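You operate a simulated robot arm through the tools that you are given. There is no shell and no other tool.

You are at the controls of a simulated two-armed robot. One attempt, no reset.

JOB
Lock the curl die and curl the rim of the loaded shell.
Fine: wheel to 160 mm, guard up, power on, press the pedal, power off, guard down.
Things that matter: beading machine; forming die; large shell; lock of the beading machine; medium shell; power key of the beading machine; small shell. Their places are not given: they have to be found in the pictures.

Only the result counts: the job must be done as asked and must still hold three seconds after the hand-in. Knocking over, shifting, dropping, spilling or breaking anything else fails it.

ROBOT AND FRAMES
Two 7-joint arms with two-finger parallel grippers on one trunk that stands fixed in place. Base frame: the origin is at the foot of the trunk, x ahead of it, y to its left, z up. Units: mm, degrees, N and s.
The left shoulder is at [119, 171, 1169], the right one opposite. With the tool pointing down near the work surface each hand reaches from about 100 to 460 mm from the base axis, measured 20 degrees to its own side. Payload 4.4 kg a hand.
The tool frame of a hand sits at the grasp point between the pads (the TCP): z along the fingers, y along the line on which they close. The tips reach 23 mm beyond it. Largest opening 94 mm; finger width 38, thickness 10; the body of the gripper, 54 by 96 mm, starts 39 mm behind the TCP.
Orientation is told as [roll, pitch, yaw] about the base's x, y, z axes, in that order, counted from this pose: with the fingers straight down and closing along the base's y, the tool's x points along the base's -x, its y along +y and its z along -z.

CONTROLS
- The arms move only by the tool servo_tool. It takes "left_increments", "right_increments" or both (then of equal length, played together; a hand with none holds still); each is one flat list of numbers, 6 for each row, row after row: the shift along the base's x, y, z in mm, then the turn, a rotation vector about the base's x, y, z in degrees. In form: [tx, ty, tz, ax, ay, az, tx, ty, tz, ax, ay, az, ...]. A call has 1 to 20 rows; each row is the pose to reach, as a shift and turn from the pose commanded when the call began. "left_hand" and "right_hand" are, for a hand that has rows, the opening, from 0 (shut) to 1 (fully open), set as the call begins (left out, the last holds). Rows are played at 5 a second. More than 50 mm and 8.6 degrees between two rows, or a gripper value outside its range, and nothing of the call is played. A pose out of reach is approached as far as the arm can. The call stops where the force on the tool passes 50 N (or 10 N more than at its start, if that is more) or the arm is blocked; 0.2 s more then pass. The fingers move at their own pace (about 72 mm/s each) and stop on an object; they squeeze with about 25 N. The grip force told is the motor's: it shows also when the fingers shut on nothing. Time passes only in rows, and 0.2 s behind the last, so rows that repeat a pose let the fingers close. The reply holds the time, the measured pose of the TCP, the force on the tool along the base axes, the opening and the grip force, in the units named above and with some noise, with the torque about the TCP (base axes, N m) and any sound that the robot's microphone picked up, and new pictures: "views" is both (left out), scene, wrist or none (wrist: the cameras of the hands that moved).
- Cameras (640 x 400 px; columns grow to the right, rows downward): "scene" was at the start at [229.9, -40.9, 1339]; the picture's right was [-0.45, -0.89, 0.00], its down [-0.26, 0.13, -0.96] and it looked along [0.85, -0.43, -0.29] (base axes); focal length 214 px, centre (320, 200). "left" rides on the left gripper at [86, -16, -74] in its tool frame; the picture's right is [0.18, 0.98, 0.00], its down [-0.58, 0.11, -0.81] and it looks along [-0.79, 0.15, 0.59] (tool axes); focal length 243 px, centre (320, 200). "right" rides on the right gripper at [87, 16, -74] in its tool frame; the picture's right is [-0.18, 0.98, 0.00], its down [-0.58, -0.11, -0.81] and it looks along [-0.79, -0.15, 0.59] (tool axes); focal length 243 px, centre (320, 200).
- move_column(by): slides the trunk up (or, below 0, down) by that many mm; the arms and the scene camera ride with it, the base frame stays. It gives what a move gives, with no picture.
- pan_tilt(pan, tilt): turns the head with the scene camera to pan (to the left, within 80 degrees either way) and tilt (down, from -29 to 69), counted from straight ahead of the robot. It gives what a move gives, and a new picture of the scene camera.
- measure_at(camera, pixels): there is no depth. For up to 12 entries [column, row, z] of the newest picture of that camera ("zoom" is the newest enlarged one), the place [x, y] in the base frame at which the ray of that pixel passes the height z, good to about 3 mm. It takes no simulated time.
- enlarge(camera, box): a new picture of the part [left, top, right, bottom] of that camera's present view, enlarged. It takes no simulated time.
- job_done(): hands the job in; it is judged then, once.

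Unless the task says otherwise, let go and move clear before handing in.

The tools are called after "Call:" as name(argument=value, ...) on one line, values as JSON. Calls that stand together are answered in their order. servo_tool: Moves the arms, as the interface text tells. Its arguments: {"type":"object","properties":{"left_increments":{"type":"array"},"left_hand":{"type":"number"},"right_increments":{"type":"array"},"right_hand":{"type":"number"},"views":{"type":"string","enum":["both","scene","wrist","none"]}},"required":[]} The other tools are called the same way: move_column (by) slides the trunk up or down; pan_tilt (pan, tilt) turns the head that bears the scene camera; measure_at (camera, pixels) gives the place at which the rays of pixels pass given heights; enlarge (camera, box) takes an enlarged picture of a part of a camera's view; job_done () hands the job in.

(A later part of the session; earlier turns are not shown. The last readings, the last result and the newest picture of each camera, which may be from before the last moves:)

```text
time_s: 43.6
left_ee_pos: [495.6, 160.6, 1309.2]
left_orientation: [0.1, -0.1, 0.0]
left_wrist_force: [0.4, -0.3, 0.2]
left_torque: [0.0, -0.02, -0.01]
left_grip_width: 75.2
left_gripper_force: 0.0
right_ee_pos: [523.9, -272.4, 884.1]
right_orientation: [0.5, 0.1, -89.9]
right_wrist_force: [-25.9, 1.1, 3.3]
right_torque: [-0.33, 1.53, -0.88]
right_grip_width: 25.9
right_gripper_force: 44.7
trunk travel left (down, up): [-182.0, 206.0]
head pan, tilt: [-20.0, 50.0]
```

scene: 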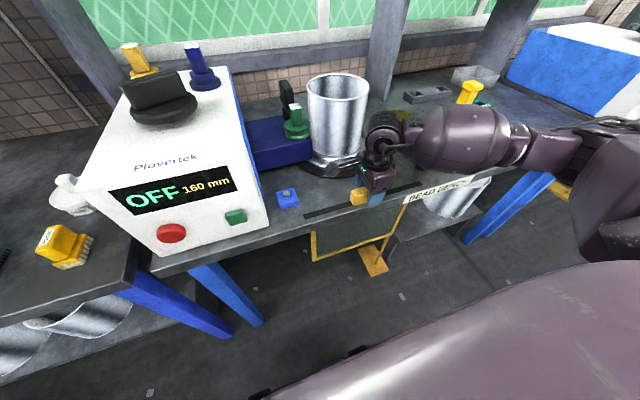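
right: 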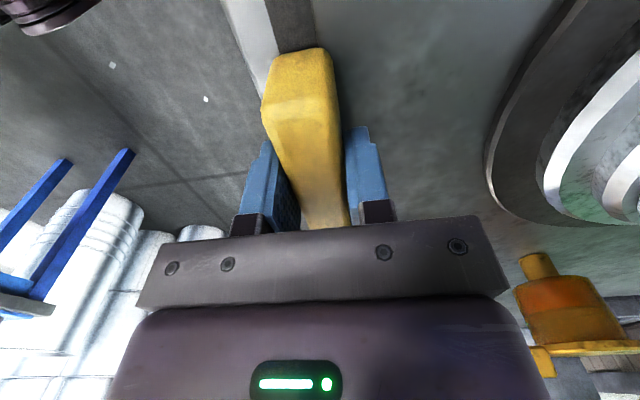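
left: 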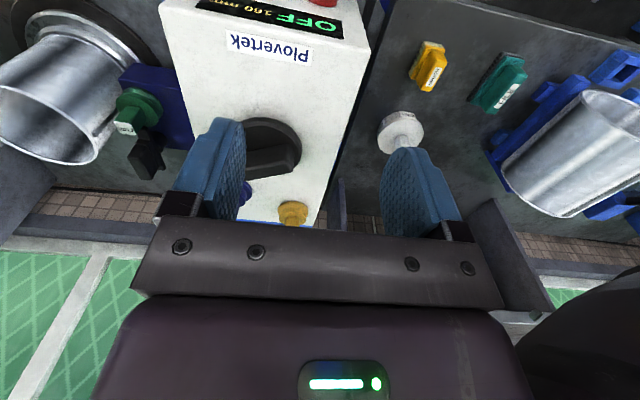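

Gripped at 25.9 mm with the handle a bit nearer (x≈522). I'll shift -5 mm in x to relieve, then lift gently.

Call:
servo_tool(right_increments=[-3, 0, 0, 0, 0, 0, -5, 0, 0, 0, 0, 0, -5, 0, 0, 0, 0, 0], views="none")

Call:
servo_tool(right_increments=[0, 0, 8, 0, 0, 0, 0, 0, 16, 0, 0, 0, 0, 0, 24, 0, 0, 0, 0, 0, 32, 0, 0, 0], views="both")

```text
time_s: 44.4
left_ee_pos: [497.8, 160.4, 1308.3]
left_orientation: [0.0, 0.0, 0.0]
left_wrist_force: [-0.5, 0.0, 0.4]
left_torque: [0.02, 0.0, 0.02]
left_grip_width: 75.2
left_gripper_force: 0.0
right_ee_pos: [524.3, -272.1, 884.5]
right_orientation: [1.0, 0.2, -90.0]
right_wrist_force: [5.8, -0.9, -0.3]
right_torque: [-0.71, 1.05, -0.06]
right_grip_width: 26.1
right_gripper_force: 44.7
trunk travel left (down, up): [-182.0, 206.0]
head pan, tilt: [-20.0, 50.0]
```

```text
time_s: 45.4
left_ee_pos: [498.9, 160.2, 1308.6]
left_orientation: [0.0, 0.1, -0.1]
left_wrist_force: [-0.3, 0.3, 0.7]
left_torque: [-0.01, 0.0, -0.07]
left_grip_width: 75.2
left_gripper_force: 0.0
right_ee_pos: [525.2, -272.7, 915.0]
right_orientation: [0.8, 0.1, -90.0]
right_wrist_force: [16.6, -7.7, -1.3]
right_torque: [0.75, 0.95, -0.09]
right_grip_width: 26.0
right_gripper_force: 45.6
trunk travel left (down, up): [-182.0, 206.0]
head pan, tilt: [-20.0, 50.0]
```

scene: 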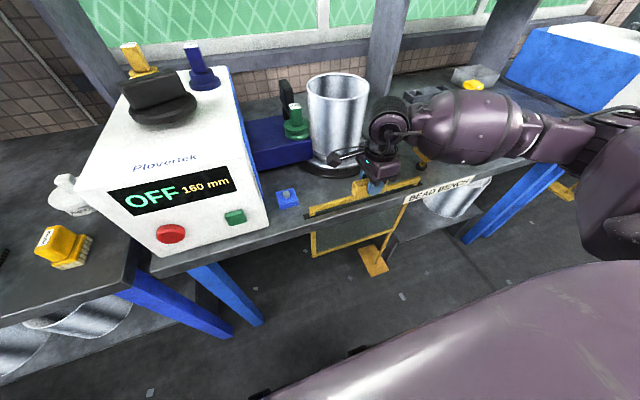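
right: 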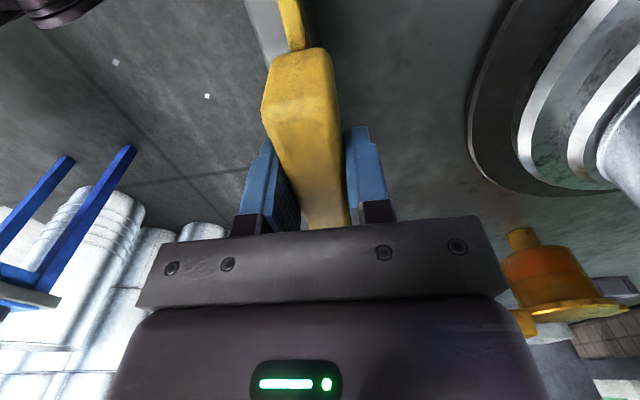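

The guard frame is rising out of the slot (yellow strip at scene (365,195)). I'll keep lifting in small steps with slight relief.

Call:
servo_tool(right_increments=[1, -1, 10, 0, 0, 0, 2, -1, 20, 0, 0, 0, 2, -1, 32, 0, 0, 0, 2, -1, 44, 0, 0, 0, 2, -1, 56, 0, 0, 0], views="none")

Call:
servo_tool(right_increments=[0, 0, 12, 0, 0, 0, 0, 0, 24, 0, 0, 0, 0, 0, 36, 0, 0, 0, 0, 0, 48, 0, 0, 0], views="both")

```text
time_s: 46.6
left_ee_pos: [498.5, 160.7, 1308.1]
left_orientation: [-0.1, 0.0, 0.0]
left_wrist_force: [-0.2, -0.3, 0.8]
left_torque: [0.0, -0.03, 0.0]
left_grip_width: 74.9
left_gripper_force: 0.2
right_ee_pos: [525.0, -272.2, 970.7]
right_orientation: [0.6, 0.1, -89.9]
right_wrist_force: [0.1, 1.1, -1.2]
right_torque: [0.05, 1.14, -1.01]
right_grip_width: 25.9
right_gripper_force: 45.5
trunk travel left (down, up): [-182.0, 206.0]
head pan, tilt: [-20.0, 50.0]
```

```text
time_s: 47.6
left_ee_pos: [498.9, 161.3, 1308.1]
left_orientation: [-0.1, 0.0, 0.1]
left_wrist_force: [0.2, 0.2, -0.7]
left_torque: [0.04, 0.0, 0.0]
left_grip_width: 75.2
left_gripper_force: 0.1
right_ee_pos: [525.1, -271.7, 1018.7]
right_orientation: [0.9, 0.1, -90.0]
right_wrist_force: [2.1, 4.2, -1.8]
right_torque: [-0.3, 1.17, -0.86]
right_grip_width: 26.1
right_gripper_force: 44.6
trunk travel left (down, up): [-182.0, 206.0]
head pan, tilt: [-20.0, 50.0]
```

scene: 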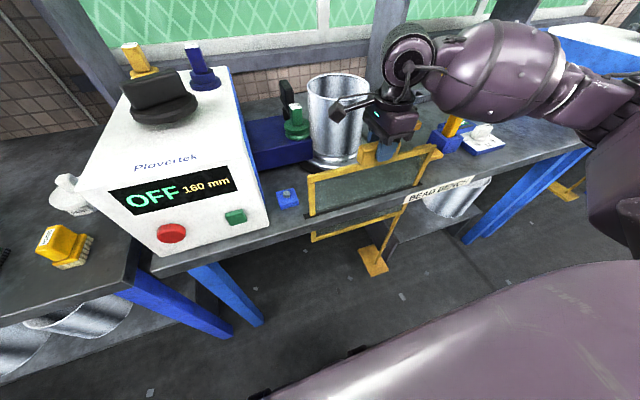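
right: 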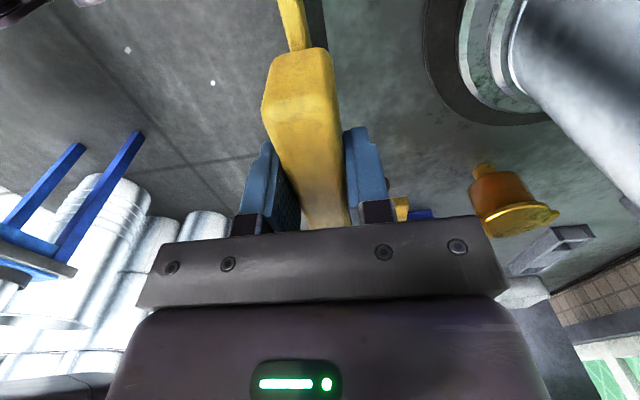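

The guard is about two thirds out of the slot with negligible load. Continuing up.

Call:
servo_tool(right_increments=[0, 0, 12, 0, 0, 0, 0, 0, 24, 0, 0, 0, 0, 0, 36, 0, 0, 0, 0, 0, 48, 0, 0, 0], views="both")

```text
time_s: 48.6
left_ee_pos: [496.8, 161.4, 1309.5]
left_orientation: [-0.1, 0.1, 0.0]
left_wrist_force: [0.2, 0.5, -0.2]
left_torque: [0.01, 0.02, -0.01]
left_grip_width: 75.0
left_gripper_force: 0.0
right_ee_pos: [524.7, -272.6, 1069.2]
right_orientation: [0.7, 0.2, -89.9]
right_wrist_force: [-0.8, 7.9, -1.9]
right_torque: [0.46, 1.0, -0.84]
right_grip_width: 26.1
right_gripper_force: 45.0
trunk travel left (down, up): [-182.0, 206.0]
head pan, tilt: [-20.0, 50.0]
```

scene: 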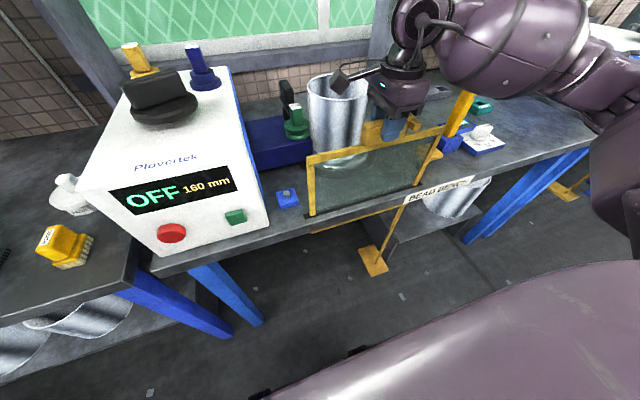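
right: 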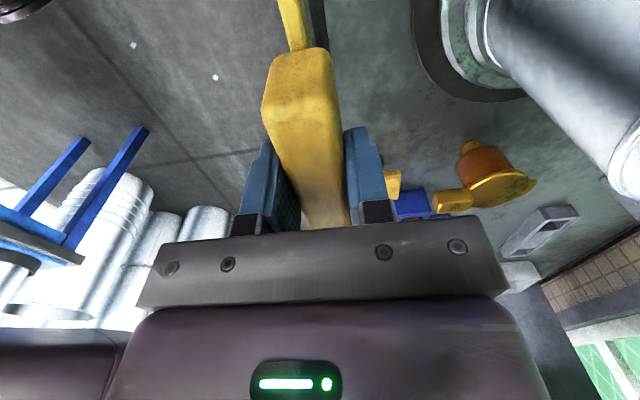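

Only the bottom rail remains below the bench (scene (340,222)). I'll lift slower until the stop is felt.

Call:
servo_tool(right_increments=[0, 0, 5, 0, 0, 0, 0, 0, 10, 0, 0, 0, 0, 0, 15, 0, 0, 0], views="none")

```text
time_s: 49.4
left_ee_pos: [497.5, 162.3, 1309.4]
left_orientation: [-0.1, 0.0, 0.0]
left_wrist_force: [0.1, 0.0, 0.1]
left_torque: [-0.01, 0.0, -0.01]
left_grip_width: 74.9
left_gripper_force: 0.1
right_ee_pos: [525.3, -272.1, 1083.0]
right_orientation: [0.7, 0.0, -89.9]
right_wrist_force: [-3.9, 8.0, -1.0]
right_torque: [0.4, 1.01, -0.82]
right_grip_width: 25.8
right_gripper_force: 45.1
trunk travel left (down, up): [-182.0, 206.0]
head pan, tilt: [-20.0, 50.0]
```

Call:
servo_tool(right_increments=[0, 1, 4, 0, 0, 0, 0, 1, 8, 0, 0, 0, 0, 1, 12, 0, 0, 0], views="both")

```text
time_s: 50.2
left_ee_pos: [497.2, 160.6, 1309.8]
left_orientation: [0.1, 0.0, 0.0]
left_wrist_force: [0.6, 0.2, 0.1]
left_torque: [-0.02, 0.0, 0.01]
left_grip_width: 75.0
left_gripper_force: 0.1
right_ee_pos: [525.1, -271.2, 1095.3]
right_orientation: [0.8, 0.1, -90.0]
right_wrist_force: [-4.1, -0.4, -1.9]
right_torque: [-0.22, 1.31, -0.51]
right_grip_width: 25.8
right_gripper_force: 44.8
trunk travel left (down, up): [-182.0, 206.0]
head pan, tilt: [-20.0, 50.0]
```

scene: 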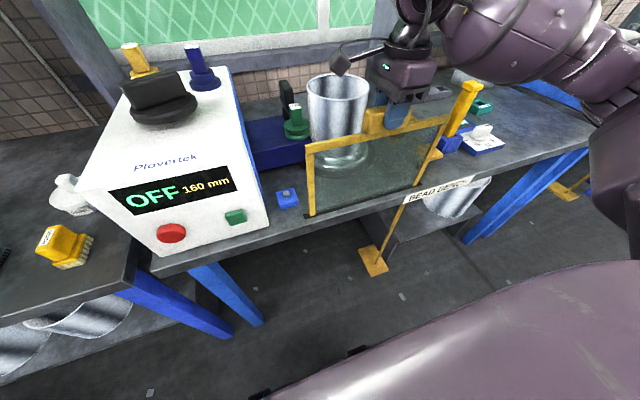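
right: 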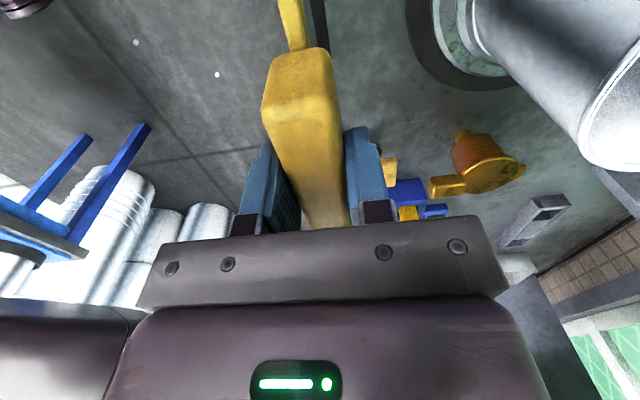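

The guard is ~211 mm up with its bottom rail at bench level. I'll creep up a few mm more, watching for the end stop.

Call:
servo_tool(right_increments=[0, 0, 3, 0, 0, 0, 0, 0, 6, 0, 0, 0], views="none")

Call:
enlarge(camera="scene", box=[280, 90, 480, 290])

```text
time_s: 50.8
left_ee_pos: [498.1, 160.0, 1309.4]
left_orientation: [-0.1, 0.0, 0.0]
left_wrist_force: [-0.1, 0.3, -0.4]
left_torque: [0.03, 0.02, 0.0]
left_grip_width: 75.1
left_gripper_force: 0.1
right_ee_pos: [524.3, -272.6, 1100.6]
right_orientation: [0.7, 0.1, -90.0]
right_wrist_force: [-5.1, -3.0, -2.2]
right_torque: [-0.63, 1.04, -0.68]
right_grip_width: 25.8
right_gripper_force: 45.0
trunk travel left (down, up): [-182.0, 206.0]
head pan, tilt: [-20.0, 50.0]
```

```text
2.00 times, centred on (380, 190) of scene
```

zoom: 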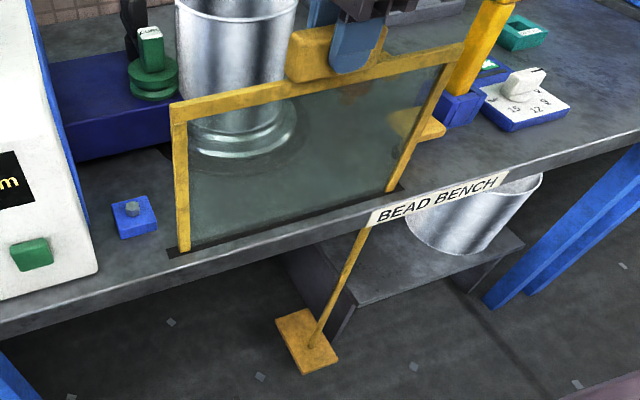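

Still free. Continuing in small increments to find the stop.

Call:
servo_tool(right_increments=[0, 0, 3, 0, 0, 0, 0, 0, 6, 0, 0, 0, 0, 0, 9, 0, 0, 0], views="scene")

Call:
enlarge(camera="scene", box=[280, 90, 480, 290])

```text
time_s: 51.6
left_ee_pos: [498.0, 159.3, 1309.0]
left_orientation: [0.0, 0.0, -0.1]
left_wrist_force: [-0.9, 0.3, 1.0]
left_torque: [0.01, 0.01, 0.02]
left_grip_width: 75.2
left_gripper_force: 0.1
right_ee_pos: [524.0, -271.6, 1111.0]
right_orientation: [0.7, 0.1, -89.9]
right_wrist_force: [-5.0, -2.2, -3.3]
right_torque: [-0.91, 1.38, -0.79]
right_grip_width: 25.9
right_gripper_force: 44.9
trunk travel left (down, up): [-182.0, 206.0]
head pan, tilt: [-20.0, 50.0]
```

scene: 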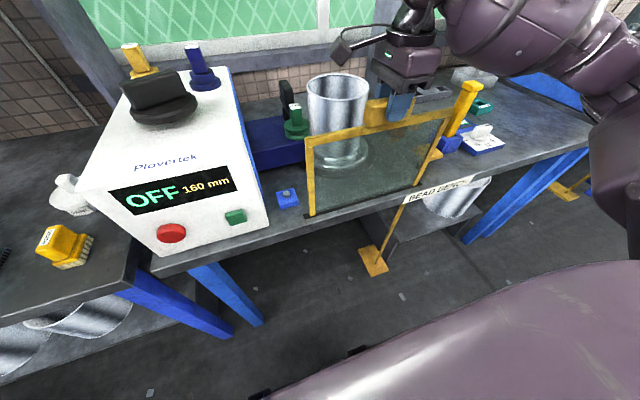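

```text
2.00 times, centred on (380, 190) of scene
```

zoom: 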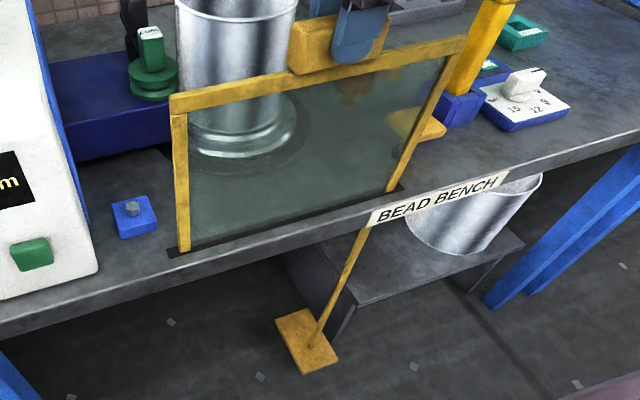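

Bottom rail is still within the slot. A few more mm.

Call:
servo_tool(right_increments=[0, 0, 3, 0, 0, 0, 0, 0, 6, 0, 0, 0, 0, 0, 9, 0, 0, 0], views="none")

```text
time_s: 52.4
left_ee_pos: [496.2, 158.9, 1309.7]
left_orientation: [0.0, 0.0, 0.0]
left_wrist_force: [0.2, 0.7, -0.1]
left_torque: [0.0, 0.01, 0.01]
left_grip_width: 75.3
left_gripper_force: 0.1
right_ee_pos: [525.9, -272.0, 1119.0]
right_orientation: [0.8, 0.1, -90.1]
right_wrist_force: [-5.1, -5.0, -2.9]
right_torque: [-0.43, 1.08, -0.65]
right_grip_width: 25.9
right_gripper_force: 45.2
trunk travel left (down, up): [-182.0, 206.0]
head pan, tilt: [-20.0, 50.0]
```

Call:
servo_tool(right_increments=[0, 0, 3, 0, 0, 0, 0, 0, 6, 0, 0, 0], views="scene")

Call:
enlarge(camera="scene", box=[280, 90, 480, 290])

```text
time_s: 53.0
left_ee_pos: [497.6, 159.4, 1309.2]
left_orientation: [0.0, 0.0, 0.0]
left_wrist_force: [0.3, -0.7, 0.1]
left_torque: [0.02, -0.02, 0.02]
left_grip_width: 75.2
left_gripper_force: 0.1
right_ee_pos: [525.2, -271.9, 1124.2]
right_orientation: [0.7, 0.1, -90.0]
right_wrist_force: [-6.4, -9.0, -1.7]
right_torque: [-0.46, 1.28, -0.62]
right_grip_width: 26.0
right_gripper_force: 45.1
trunk travel left (down, up): [-182.0, 206.0]
head pan, tilt: [-20.0, 50.0]
```

scene: 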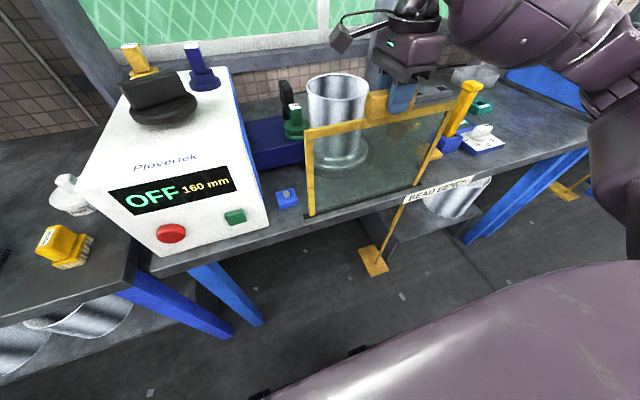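

```text
2.00 times, centred on (380, 190) of scene
```

zoom: 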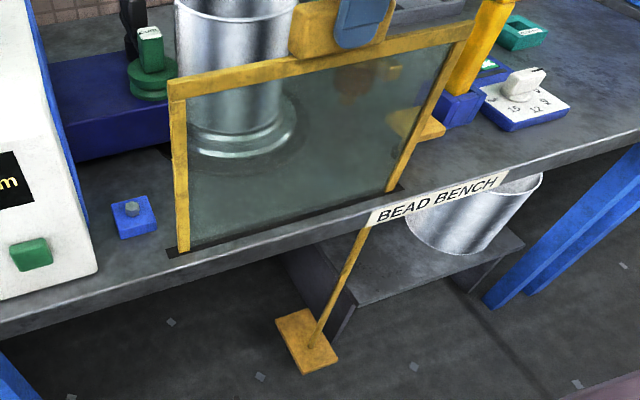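

Still no bottom rail visible; it is inside the bench slab's thickness. Continuing upward with care.

Call:
servo_tool(right_increments=[0, -1, 4, 0, 0, 0, 0, -1, 8, 0, 0, 0, 0, -1, 12, 0, 0, 0, 0, -1, 16, 0, 0, 0], views="scene")

Call:
enlarge(camera="scene", box=[280, 90, 480, 290])

```text
time_s: 54.0
left_ee_pos: [499.1, 160.5, 1306.7]
left_orientation: [0.0, 0.2, -0.1]
left_wrist_force: [-0.1, -1.4, 0.7]
left_torque: [-0.03, -0.01, 0.01]
left_grip_width: 75.0
left_gripper_force: 0.0
right_ee_pos: [525.7, -270.7, 1135.0]
right_orientation: [0.1, 0.1, -89.7]
right_wrist_force: [-25.6, 6.2, -43.0]
right_torque: [0.39, 0.23, -1.75]
right_grip_width: 26.1
right_gripper_force: 44.9
trunk travel left (down, up): [-182.0, 206.0]
head pan, tilt: [-20.0, 50.0]
```

scene: 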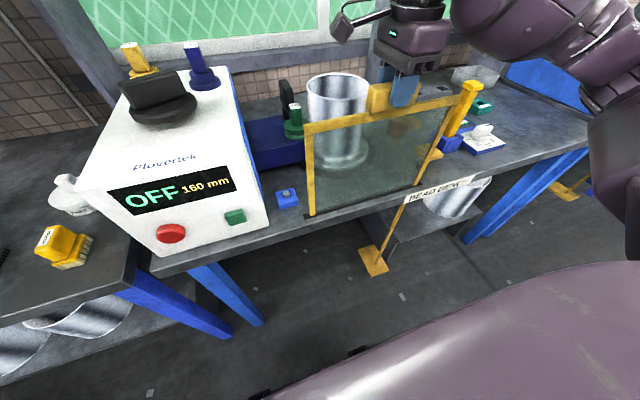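

```text
2.00 times, centred on (380, 190) of scene
```

zoom: 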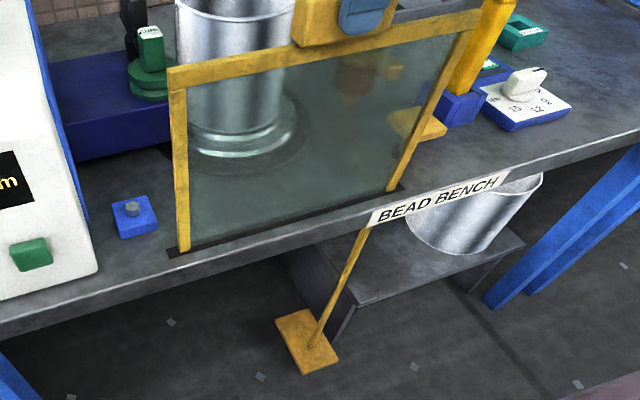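

End stop reached at z≈1135 (Fz -43 N, ~250 mm lift). I'll back off the preload before testing whether it stays up.

Call:
servo_tool(right_increments=[-2, 0, -2, 0, 0, 0, -2, 0, -4, 0, 0, 0, -2, 0, -4, 0, 0, 0], views="none")

```text
time_s: 54.8
left_ee_pos: [499.0, 160.4, 1307.6]
left_orientation: [-0.1, 0.1, 0.0]
left_wrist_force: [-0.6, -0.4, 0.2]
left_torque: [-0.01, 0.02, 0.03]
left_grip_width: 75.3
left_gripper_force: 0.1
right_ee_pos: [524.9, -272.9, 1134.7]
right_orientation: [0.7, 0.1, -89.8]
right_wrist_force: [-7.5, 11.5, -31.3]
right_torque: [0.17, 0.93, -0.83]
right_grip_width: 25.7
right_gripper_force: 45.1
trunk travel left (down, up): [-182.0, 206.0]
head pan, tilt: [-20.0, 50.0]
```

Call:
servo_tool(right_increments=[0, 0, -2, 0, 0, 0, 0, 0, -3, 0, 0, 0], views="none")

Call:
servo_tool(right_increments=[0, 0, 0, 0, 0, 0, 0, 0, 0, 0, 0, 0], right_hand=0.35, views="scene")

Call:
enlarge(camera="scene", box=[280, 60, 480, 260])

```text
time_s: 55.4
left_ee_pos: [498.2, 161.5, 1308.5]
left_orientation: [-0.2, 0.0, 0.0]
left_wrist_force: [0.1, -1.0, 0.1]
left_torque: [0.01, 0.01, -0.01]
left_grip_width: 75.3
left_gripper_force: 0.1
right_ee_pos: [524.1, -272.2, 1136.7]
right_orientation: [1.1, 0.1, -90.0]
right_wrist_force: [7.6, 9.0, -8.5]
right_torque: [-0.47, 1.37, -0.14]
right_grip_width: 26.2
right_gripper_force: 45.5
trunk travel left (down, up): [-182.0, 206.0]
head pan, tilt: [-20.0, 50.0]
```

```text
time_s: 56.0
left_ee_pos: [497.4, 159.3, 1309.6]
left_orientation: [-0.1, -0.1, -0.1]
left_wrist_force: [0.4, 0.5, 0.0]
left_torque: [0.01, 0.0, 0.03]
left_grip_width: 75.2
left_gripper_force: 0.1
right_ee_pos: [522.8, -273.8, 1133.9]
right_orientation: [0.7, 0.1, -90.1]
right_wrist_force: [0.6, -1.1, -0.9]
right_torque: [-0.01, 0.02, 0.01]
right_grip_width: 32.7
right_gripper_force: 0.1
trunk travel left (down, up): [-182.0, 206.0]
head pan, tilt: [-20.0, 50.0]
```

scene: 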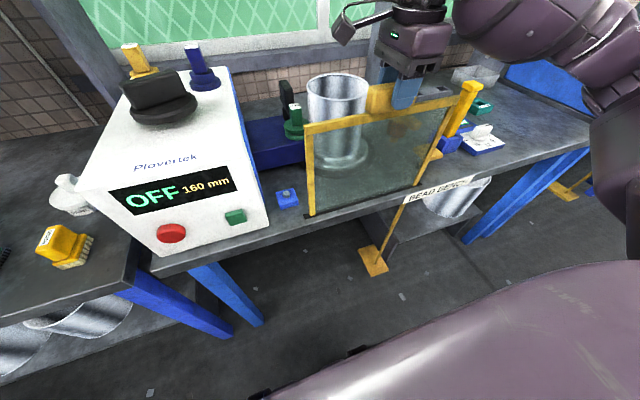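

```text
2.00 times, centred on (380, 160) of scene
```

zoom: 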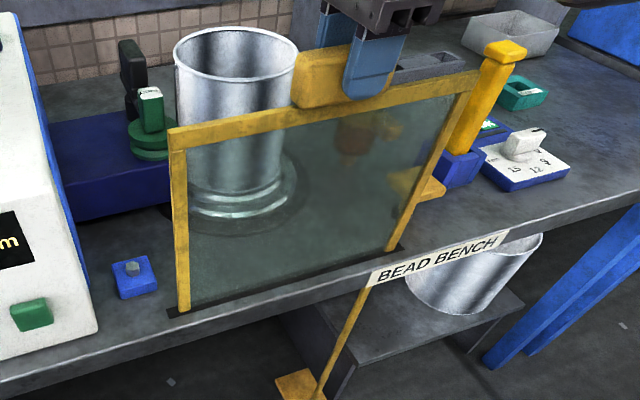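

The guard stays up by itself. I'll open wider and lift the right hand clear of the handle.

Call:
servo_tool(right_increments=[0, 0, 0, 0, 0, 0, 0, 0, 25, 0, 0, 0, 0, 0, 60, 0, 0, 0, 0, 0, 90, 0, 0, 0], right_hand=0.6, views="both")

```text
time_s: 57.0
left_ee_pos: [498.0, 159.9, 1310.6]
left_orientation: [0.0, -0.1, 0.0]
left_wrist_force: [-0.2, 0.6, 0.7]
left_torque: [-0.03, -0.03, -0.03]
left_grip_width: 75.4
left_gripper_force: 0.1
right_ee_pos: [523.0, -271.3, 1224.8]
right_orientation: [0.8, 0.0, -90.0]
right_wrist_force: [-0.2, 0.1, 0.2]
right_torque: [0.0, -0.01, 0.0]
right_grip_width: 56.6
right_gripper_force: 0.0
trunk travel left (down, up): [-182.0, 206.0]
head pan, tilt: [-20.0, 50.0]
```

scene: 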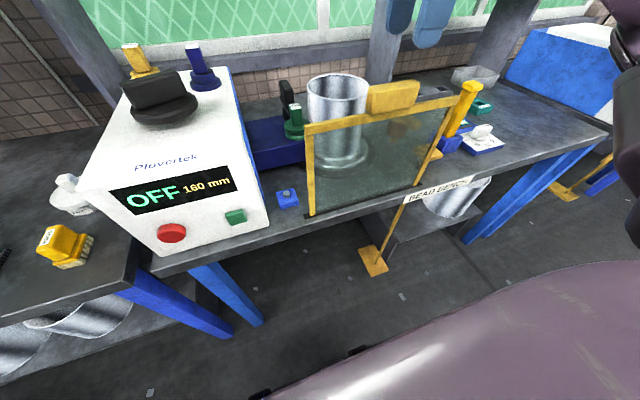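
right: 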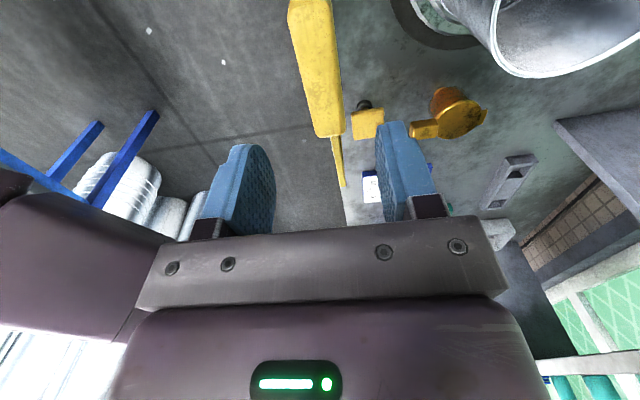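

The guard holds up. Next, power: the green key at about (520,49,920) on the machine front. I'll close the left hand, pitch it 50° forward and bring it in front of the machine.

Call:
servo_tool(left_increments=[-14, -13, -30, 0, -6, 0, -28, -26, -65, 0, -12, 0, -42, -39, -100, 0, -18, 0, -56, -52, -135, 0, -25, 0, -68, -65, -172, 0, -32, 0, -78, -78, -210, 0, -38, 0, -80, -92, -248, 0, -44, 0, -80, -108, -285, 0, -50, 0], left_hand=0, views="both")

```text
time_s: 58.8
left_ee_pos: [445.3, 22.4, 1017.8]
left_orientation: [-0.2, -50.1, 0.1]
left_wrist_force: [0.3, -0.8, 0.2]
left_torque: [-0.01, 0.0, 0.02]
left_grip_width: 0.0
left_gripper_force: 24.8
left hand out of reach, approached as far as the arm can: row 5, 6, 7, 8
right_ee_pos: [522.7, -271.7, 1224.1]
right_orientation: [0.8, 0.0, -90.0]
right_wrist_force: [-0.2, 0.1, 0.0]
right_torque: [0.01, 0.02, -0.03]
right_grip_width: 56.5
right_gripper_force: 0.0
trunk travel left (down, up): [-182.0, 206.0]
head pan, tilt: [-20.0, 50.0]
```

scene: 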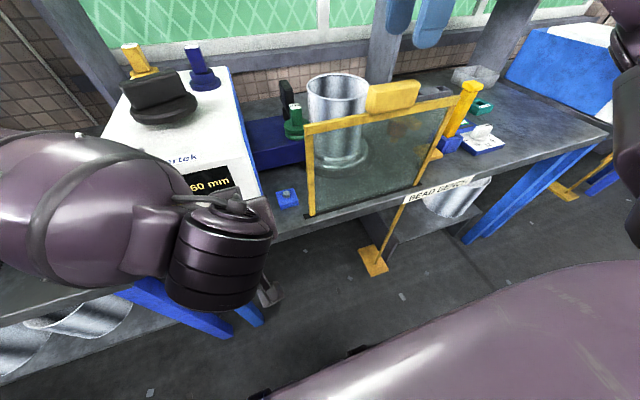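
left: 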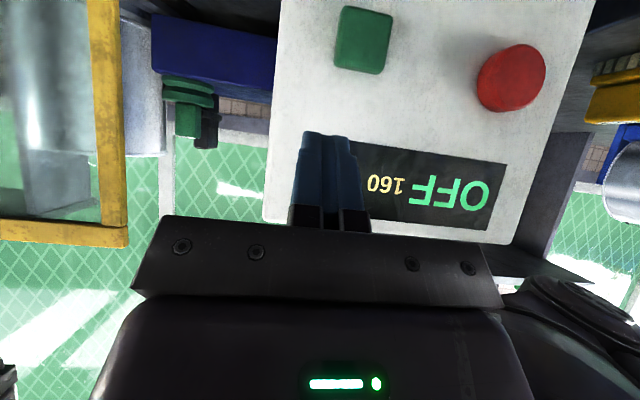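

The arm got to (445,22,1018), tilted; the left camera now faces the machine with the green key at (362,40). I'll measure where its ray is at likely heights.

Call:
measure_at(camera="left", pixels=[[362, 40, 900], [362, 40, 910], [362, 40, 920], [362, 40, 930], [510, 77, 910], [510, 77, 920], [510, 77, 930], [362, 5, 900], [362, 72, 930]])

Call:
measure_at(camera="scene", pixels=[[285, 194, 870], [285, 194, 880]])

```text
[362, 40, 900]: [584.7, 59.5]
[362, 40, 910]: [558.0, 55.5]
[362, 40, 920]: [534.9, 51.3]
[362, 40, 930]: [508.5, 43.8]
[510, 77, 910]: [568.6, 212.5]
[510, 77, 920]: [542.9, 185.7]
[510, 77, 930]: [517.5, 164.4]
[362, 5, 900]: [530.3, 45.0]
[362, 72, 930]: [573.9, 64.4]
```

```text
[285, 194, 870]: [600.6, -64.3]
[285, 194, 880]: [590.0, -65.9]
```

Combining views, the green key's front is at about (522,50,924). I'll move the left hand to a pre-press pose at about (468,50,924).

Call:
servo_tool(left_increments=[8, 7, -25, 0, 0, 0, 15, 14, -50, 0, 0, 0, 20, 21, -75, 0, 0, 0, 23, 28, -94, 0, 0, 0], views="both")

```text
time_s: 59.8
left_ee_pos: [468.6, 50.9, 921.6]
left_orientation: [-0.1, -50.0, 0.1]
left_wrist_force: [-0.2, 0.0, 0.0]
left_torque: [0.01, -0.02, 0.0]
left_grip_width: 0.0
left_gripper_force: 24.9
right_ee_pos: [524.6, -270.3, 1224.0]
right_orientation: [0.8, 0.1, -90.1]
right_wrist_force: [0.4, 0.0, 1.0]
right_torque: [-0.01, 0.0, 0.03]
right_grip_width: 56.5
right_gripper_force: 0.1
trunk travel left (down, up): [-182.0, 206.0]
head pan, tilt: [-20.0, 50.0]
```

scene: 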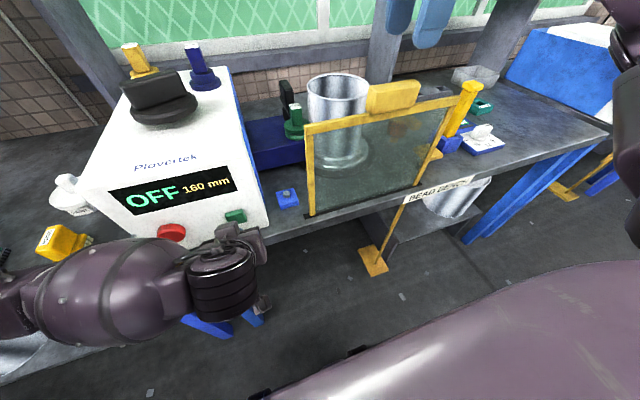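
left: 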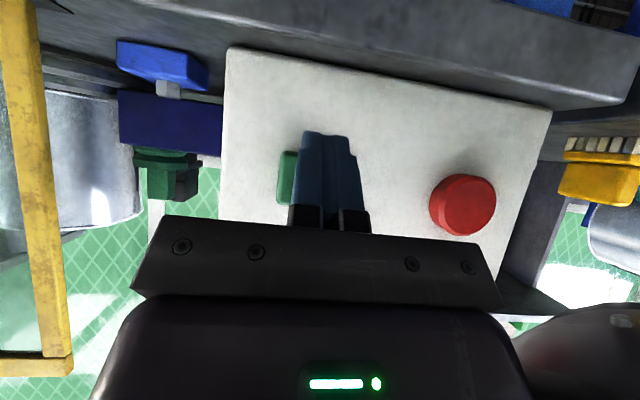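

The fingers cover most of the green key (its edge shows at left-camera (288,178)). I'll check alignment by measuring that edge.

Call:
enlarge(camera="left", box=[240, 110, 400, 230])

Call:
measure_at(camera="left", pixels=[[279, 180, 915], [279, 180, 920], [279, 180, 925], [279, 180, 930], [290, 152, 915], [290, 152, 910], [290, 205, 930], [290, 205, 935]])

Call:
enlarge(camera="scene", box=[180, 180, 300, 280])

```text
3.33 times, centred on (320, 170) of left
```

zoom: 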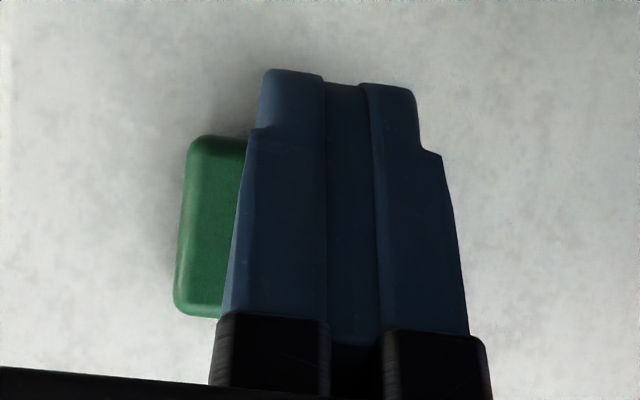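

```text
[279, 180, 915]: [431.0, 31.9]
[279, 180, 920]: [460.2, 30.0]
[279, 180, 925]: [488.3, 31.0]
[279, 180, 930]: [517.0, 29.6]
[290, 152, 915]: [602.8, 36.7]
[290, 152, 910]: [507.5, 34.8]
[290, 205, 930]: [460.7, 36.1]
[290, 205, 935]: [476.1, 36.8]
```

```text
4.00 times, centred on (240, 230) of scene
```

zoom: 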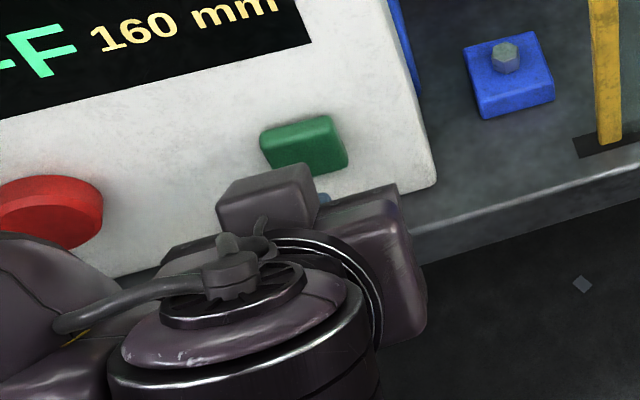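

The key spans roughly y 30–70, z 911–950. I'll raise 5 mm and advance in x in fine steps toward it.

Call:
servo_tool(left_increments=[6, 0, 5, 0, 0, 0, 12, 0, 6, 0, 0, 0, 18, 0, 6, 0, 0, 0, 21, 0, 6, 0, 0, 0], views="both")

```text
time_s: 60.8
left_ee_pos: [486.2, 50.4, 926.8]
left_orientation: [-0.1, -49.9, 0.0]
left_wrist_force: [-13.9, 2.9, -2.8]
left_torque: [0.03, 0.07, 0.06]
left_grip_width: 0.0
left_gripper_force: 24.5
right_ee_pos: [522.1, -270.4, 1224.8]
right_orientation: [0.9, 0.1, -90.0]
right_wrist_force: [0.5, 0.4, 0.2]
right_torque: [0.0, -0.02, -0.02]
right_grip_width: 56.4
right_gripper_force: 0.1
trunk travel left (down, up): [-182.0, 206.0]
head pan, tilt: [-20.0, 50.0]
heard: click
```

scene: 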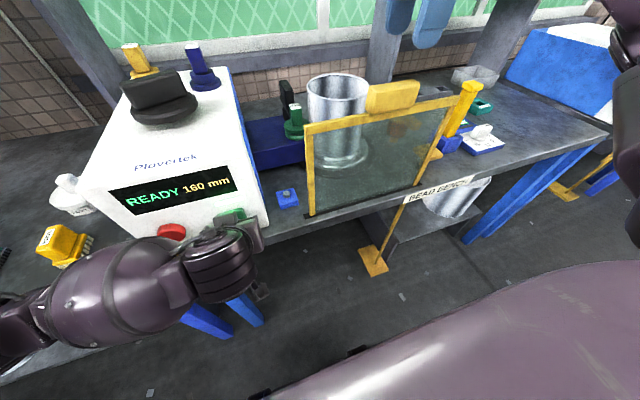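
left: 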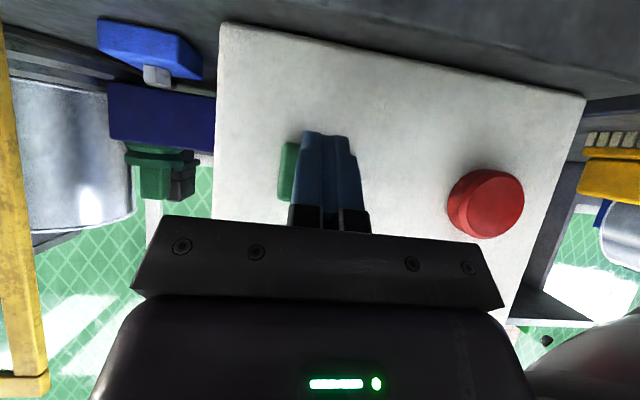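

Click heard and the display reads "READY 160 mm" – power is on. I'll back the left hand off the key and keep it ready there.

Call:
servo_tool(left_increments=[-8, 0, 0, 0, 0, 0, -18, 0, 0, 0, 0, 0, -24, 0, 0, 0, 0, 0], views="scene")

Call:
enlarge(camera="scene", box=[80, 140, 280, 260])

Call:
enlarge(camera="right", box=[300, 60, 500, 220])

Call:
measure_at(camera="right", pixels=[[352, 112, 900], [382, 108, 900], [383, 136, 900], [355, 138, 900], [368, 124, 880], [368, 124, 900], [368, 124, 920], [363, 103, 855]])

```text
time_s: 61.6
left_ee_pos: [463.8, 50.7, 927.7]
left_orientation: [-0.1, -50.0, 0.0]
left_wrist_force: [0.0, -0.6, 0.0]
left_torque: [0.0, -0.04, 0.02]
left_grip_width: 0.0
left_gripper_force: 25.2
right_ee_pos: [522.5, -271.2, 1224.4]
right_orientation: [0.8, 0.1, -90.0]
right_wrist_force: [0.2, 0.1, 0.4]
right_torque: [0.03, 0.01, 0.02]
right_grip_width: 56.5
right_gripper_force: 0.0
trunk travel left (down, up): [-182.0, 206.0]
head pan, tilt: [-20.0, 50.0]
```

scene: 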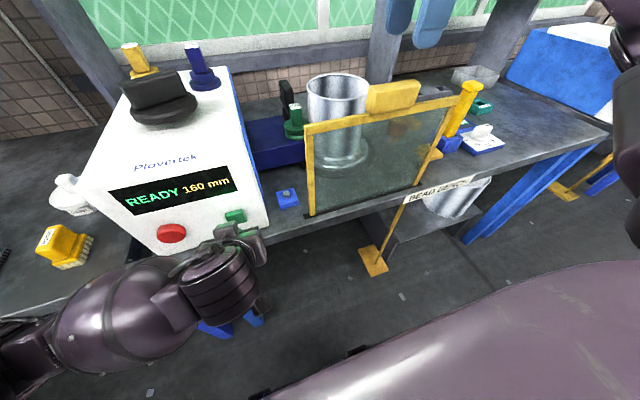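

```text
3.20 times, centred on (180, 200) of scene
```

zoom: 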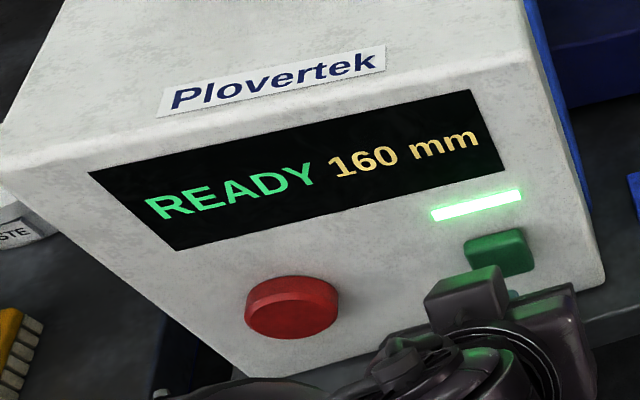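

```text
2.50 times, centred on (400, 140) of right
```

zoom: 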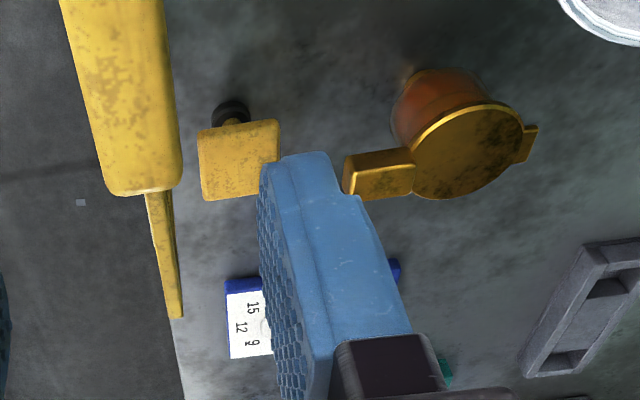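

```text
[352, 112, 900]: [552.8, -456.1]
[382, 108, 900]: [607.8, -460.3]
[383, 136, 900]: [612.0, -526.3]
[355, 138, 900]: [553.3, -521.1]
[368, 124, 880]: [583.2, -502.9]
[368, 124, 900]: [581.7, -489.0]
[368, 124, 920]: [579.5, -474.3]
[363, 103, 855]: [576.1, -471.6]
```

READY with the light on. The pedal plate is about 55×65 mm centred near (581,-488), z≈903. I'll check clearance to the yellow post and orange pot beside it.

Call:
measure_at(camera="scene", pixels=[[440, 155, 855], [460, 145, 855], [447, 132, 890], [471, 87, 950], [471, 87, 1000], [471, 87, 1050], [436, 153, 905], [432, 147, 905]])

Call:
enlarge(camera="scene", box=[380, 60, 540, 200])

Call:
measure_at(camera="right", pixels=[[413, 128, 900], [440, 95, 900], [480, 115, 900], [440, 138, 900]])

```text
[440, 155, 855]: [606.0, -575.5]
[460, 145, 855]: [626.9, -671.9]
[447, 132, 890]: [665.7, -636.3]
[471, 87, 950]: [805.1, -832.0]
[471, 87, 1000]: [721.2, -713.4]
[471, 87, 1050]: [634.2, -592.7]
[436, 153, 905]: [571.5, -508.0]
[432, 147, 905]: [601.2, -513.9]
```

```text
2.86 times, centred on (460, 130) of scene
```

zoom: 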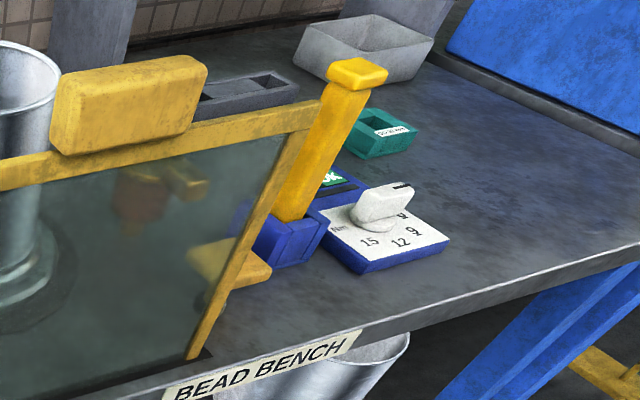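

```text
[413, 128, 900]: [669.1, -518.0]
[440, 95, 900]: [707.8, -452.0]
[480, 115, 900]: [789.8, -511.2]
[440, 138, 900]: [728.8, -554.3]
```

The post stands around (640,-610) and the guard's right end near (525,-435), so a yaw of -90 with the forearm from the right should clear both. I'll close the right hand and move above the pedal at height.

Call:
servo_tool(right_increments=[10, -40, 10, 0, 0, 0, 22, -80, 15, 0, 0, 0, 34, -120, 15, 0, 0, 0, 46, -165, 15, 0, 0, 0, 58, -212, 15, 0, 0, 0], right_hand=0, views="both")

Call:
pan_tilt(pan=-45, tilt=40)

```text
time_s: 62.8
left_ee_pos: [463.4, 51.0, 927.3]
left_orientation: [-0.2, -50.0, 0.1]
left_wrist_force: [-0.3, -0.2, -0.3]
left_torque: [0.01, 0.03, 0.01]
left_grip_width: 0.0
left_gripper_force: 24.9
right_ee_pos: [583.8, -486.9, 1237.5]
right_orientation: [0.7, 0.1, -90.0]
right_wrist_force: [-0.2, -0.2, 0.0]
right_torque: [0.02, -0.01, 0.0]
right_grip_width: 0.0
right_gripper_force: 24.6
trunk travel left (down, up): [-182.0, 206.0]
head pan, tilt: [-20.0, 50.0]
```

scene: 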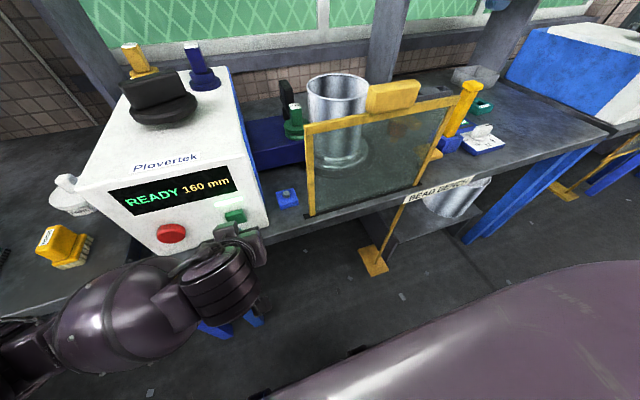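
right: 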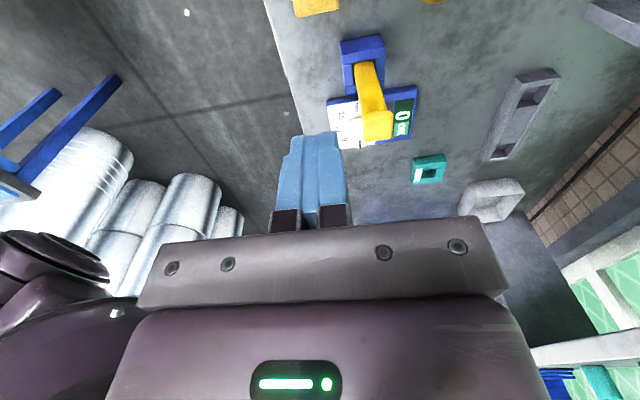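

```text
time_s: 63.7
left_ee_pos: [464.1, 51.0, 927.3]
left_orientation: [-0.1, -50.0, 0.0]
left_wrist_force: [0.7, -0.4, 0.6]
left_torque: [-0.04, 0.02, 0.02]
left_grip_width: 0.0
left_gripper_force: 25.0
right_ee_pos: [584.1, -487.3, 1238.0]
right_orientation: [0.8, 0.1, -89.9]
right_wrist_force: [0.6, -0.9, -0.2]
right_torque: [0.01, 0.02, 0.01]
right_grip_width: 0.0
right_gripper_force: 24.6
trunk travel left (down, up): [-182.0, 206.0]
head pan, tilt: [-45.0, 40.0]
```

scene: 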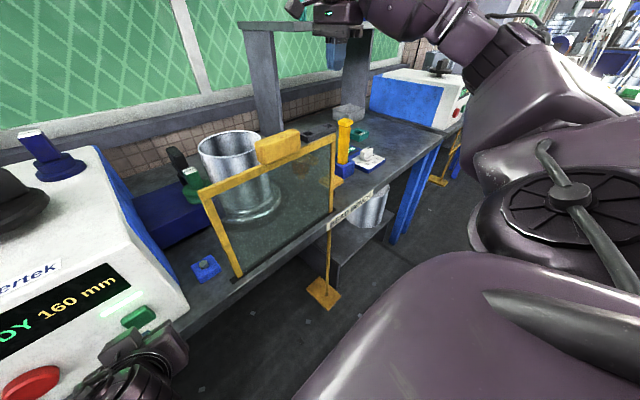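

I can now triangulate the post and the pedal from this view.

Call:
measure_at(camera="scene", pixels=[[345, 121, 950], [345, 121, 980], [345, 121, 1010], [345, 121, 1040], [334, 182, 900], [334, 182, 910], [334, 137, 1105], [300, 306, 850]])

Call:
measure_at(camera="right", pixels=[[378, 133, 950], [378, 133, 980], [378, 133, 1010], [378, 133, 1040], [318, 5, 900], [362, 45, 890]])

Call:
enlarge(camera="scene", box=[280, 100, 420, 220])

```text
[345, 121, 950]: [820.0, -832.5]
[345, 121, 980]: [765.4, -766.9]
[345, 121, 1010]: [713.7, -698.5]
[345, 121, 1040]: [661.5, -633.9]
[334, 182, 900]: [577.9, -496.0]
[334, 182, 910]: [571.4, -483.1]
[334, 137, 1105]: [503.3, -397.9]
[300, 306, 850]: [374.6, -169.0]
```

```text
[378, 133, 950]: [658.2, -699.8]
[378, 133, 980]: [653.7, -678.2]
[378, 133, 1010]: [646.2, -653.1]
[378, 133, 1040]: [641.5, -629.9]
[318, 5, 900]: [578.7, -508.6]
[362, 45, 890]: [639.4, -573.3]
```

```text
3.33 times, centred on (350, 160) of scene
```

zoom: 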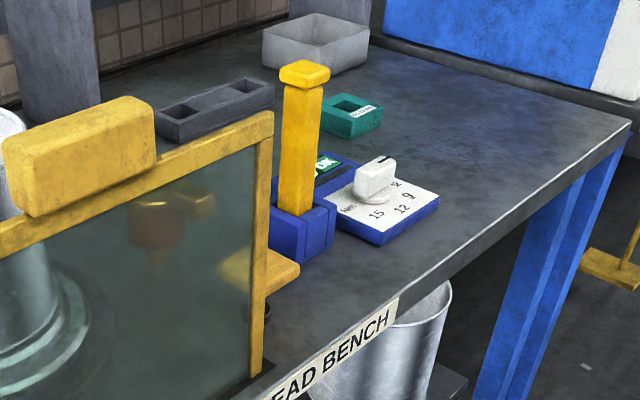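

The post top is near (648,-625,1040), clear of a vertical descent at (588,-500). I'll descend to TCP z≈960 and check.

Call:
servo_tool(right_increments=[4, -13, -45, 0, 0, 0, 4, -13, -90, 0, 0, 0, 4, -13, -135, 0, 0, 0, 4, -13, -180, 0, 0, 0, 4, -13, -225, 0, 0, 0, 4, -13, -275, 0, 0, 0], views="both")

```text
time_s: 65.1
left_ee_pos: [464.5, 51.3, 926.6]
left_orientation: [-0.1, -49.9, 0.2]
left_wrist_force: [0.2, -0.6, -0.4]
left_torque: [0.0, 0.01, -0.01]
left_grip_width: 0.2
left_gripper_force: 25.7
right_ee_pos: [585.3, -498.1, 962.8]
right_orientation: [0.7, 0.2, -89.8]
right_wrist_force: [0.3, -0.7, 0.3]
right_torque: [0.02, 0.04, 0.03]
right_grip_width: 0.0
right_gripper_force: 24.9
trunk travel left (down, up): [-182.0, 206.0]
head pan, tilt: [-45.0, 40.0]
```

scene: 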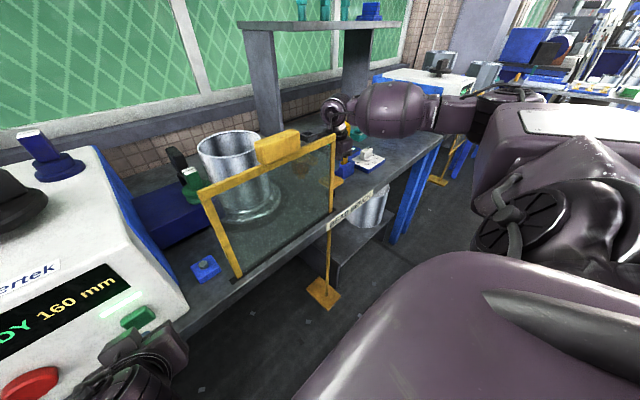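
right: 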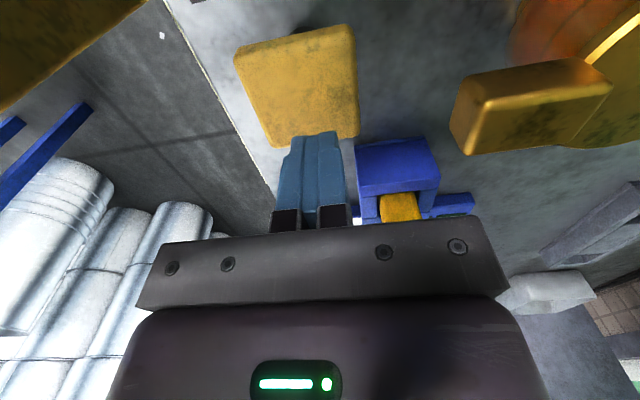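

The hand is above the pedal plate (yellow at right-camera (295,85)). I'll enlarge the scene to check the forearm's clearance from the yellow post before going lower.

Call:
enlarge(camera="scene", box=[300, 60, 460, 220])

Call:
measure_at(camera="right", pixels=[[240, 50, 900], [350, 28, 900], [357, 135, 900], [275, 145, 900], [300, 90, 900]])

```text
2.50 times, centred on (380, 140) of scene
```

zoom: 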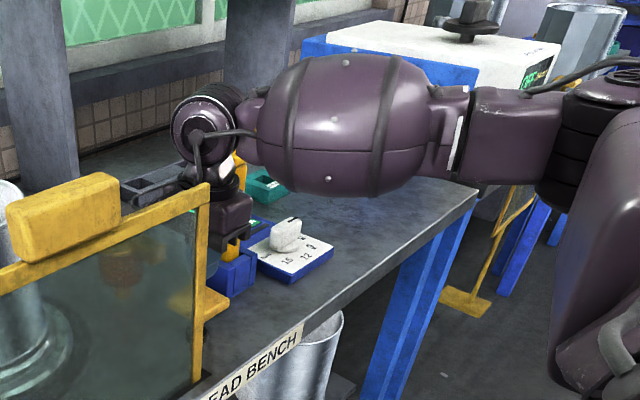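

```text
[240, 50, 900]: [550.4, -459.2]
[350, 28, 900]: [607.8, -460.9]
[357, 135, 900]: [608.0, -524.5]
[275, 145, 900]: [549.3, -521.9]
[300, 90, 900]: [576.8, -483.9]
```

The forearm runs toward the right-front, away from the post, and the guard's end is clear. I'll shift 5 mm right and lower slowly until contact.

Call:
servo_tool(right_increments=[-1, -5, -12, 0, 0, 0, -1, -5, -22, 0, 0, 0, -1, -5, -30, 0, 0, 0, -1, -5, -35, 0, 0, 0], views="both")

```text
time_s: 66.1
left_ee_pos: [464.6, 51.1, 927.0]
left_orientation: [-0.1, -50.0, 0.1]
left_wrist_force: [-0.1, 0.2, 0.1]
left_torque: [0.01, -0.01, -0.01]
left_grip_width: 0.0
left_gripper_force: 25.5
right_ee_pos: [584.5, -502.9, 928.4]
right_orientation: [0.8, 0.1, -90.0]
right_wrist_force: [-0.2, -2.1, 2.3]
right_torque: [-0.07, 0.05, 0.0]
right_grip_width: 0.0
right_gripper_force: 25.1
trunk travel left (down, up): [-182.0, 206.0]
head pan, tilt: [-45.0, 40.0]
```

scene: 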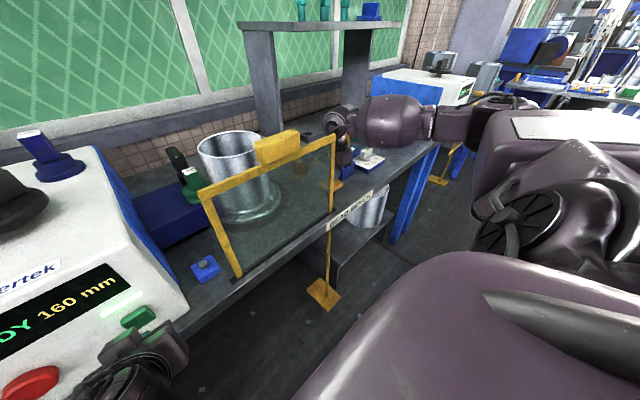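
right: 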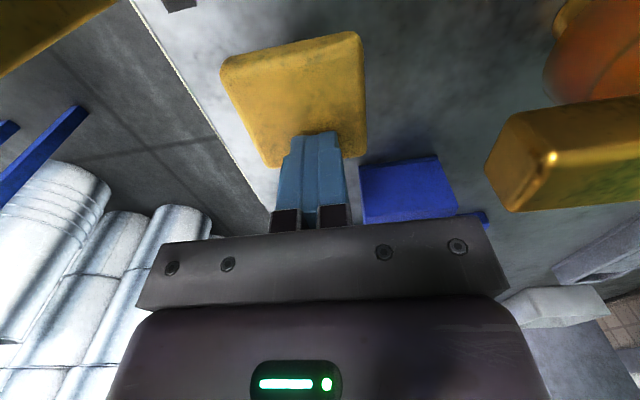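

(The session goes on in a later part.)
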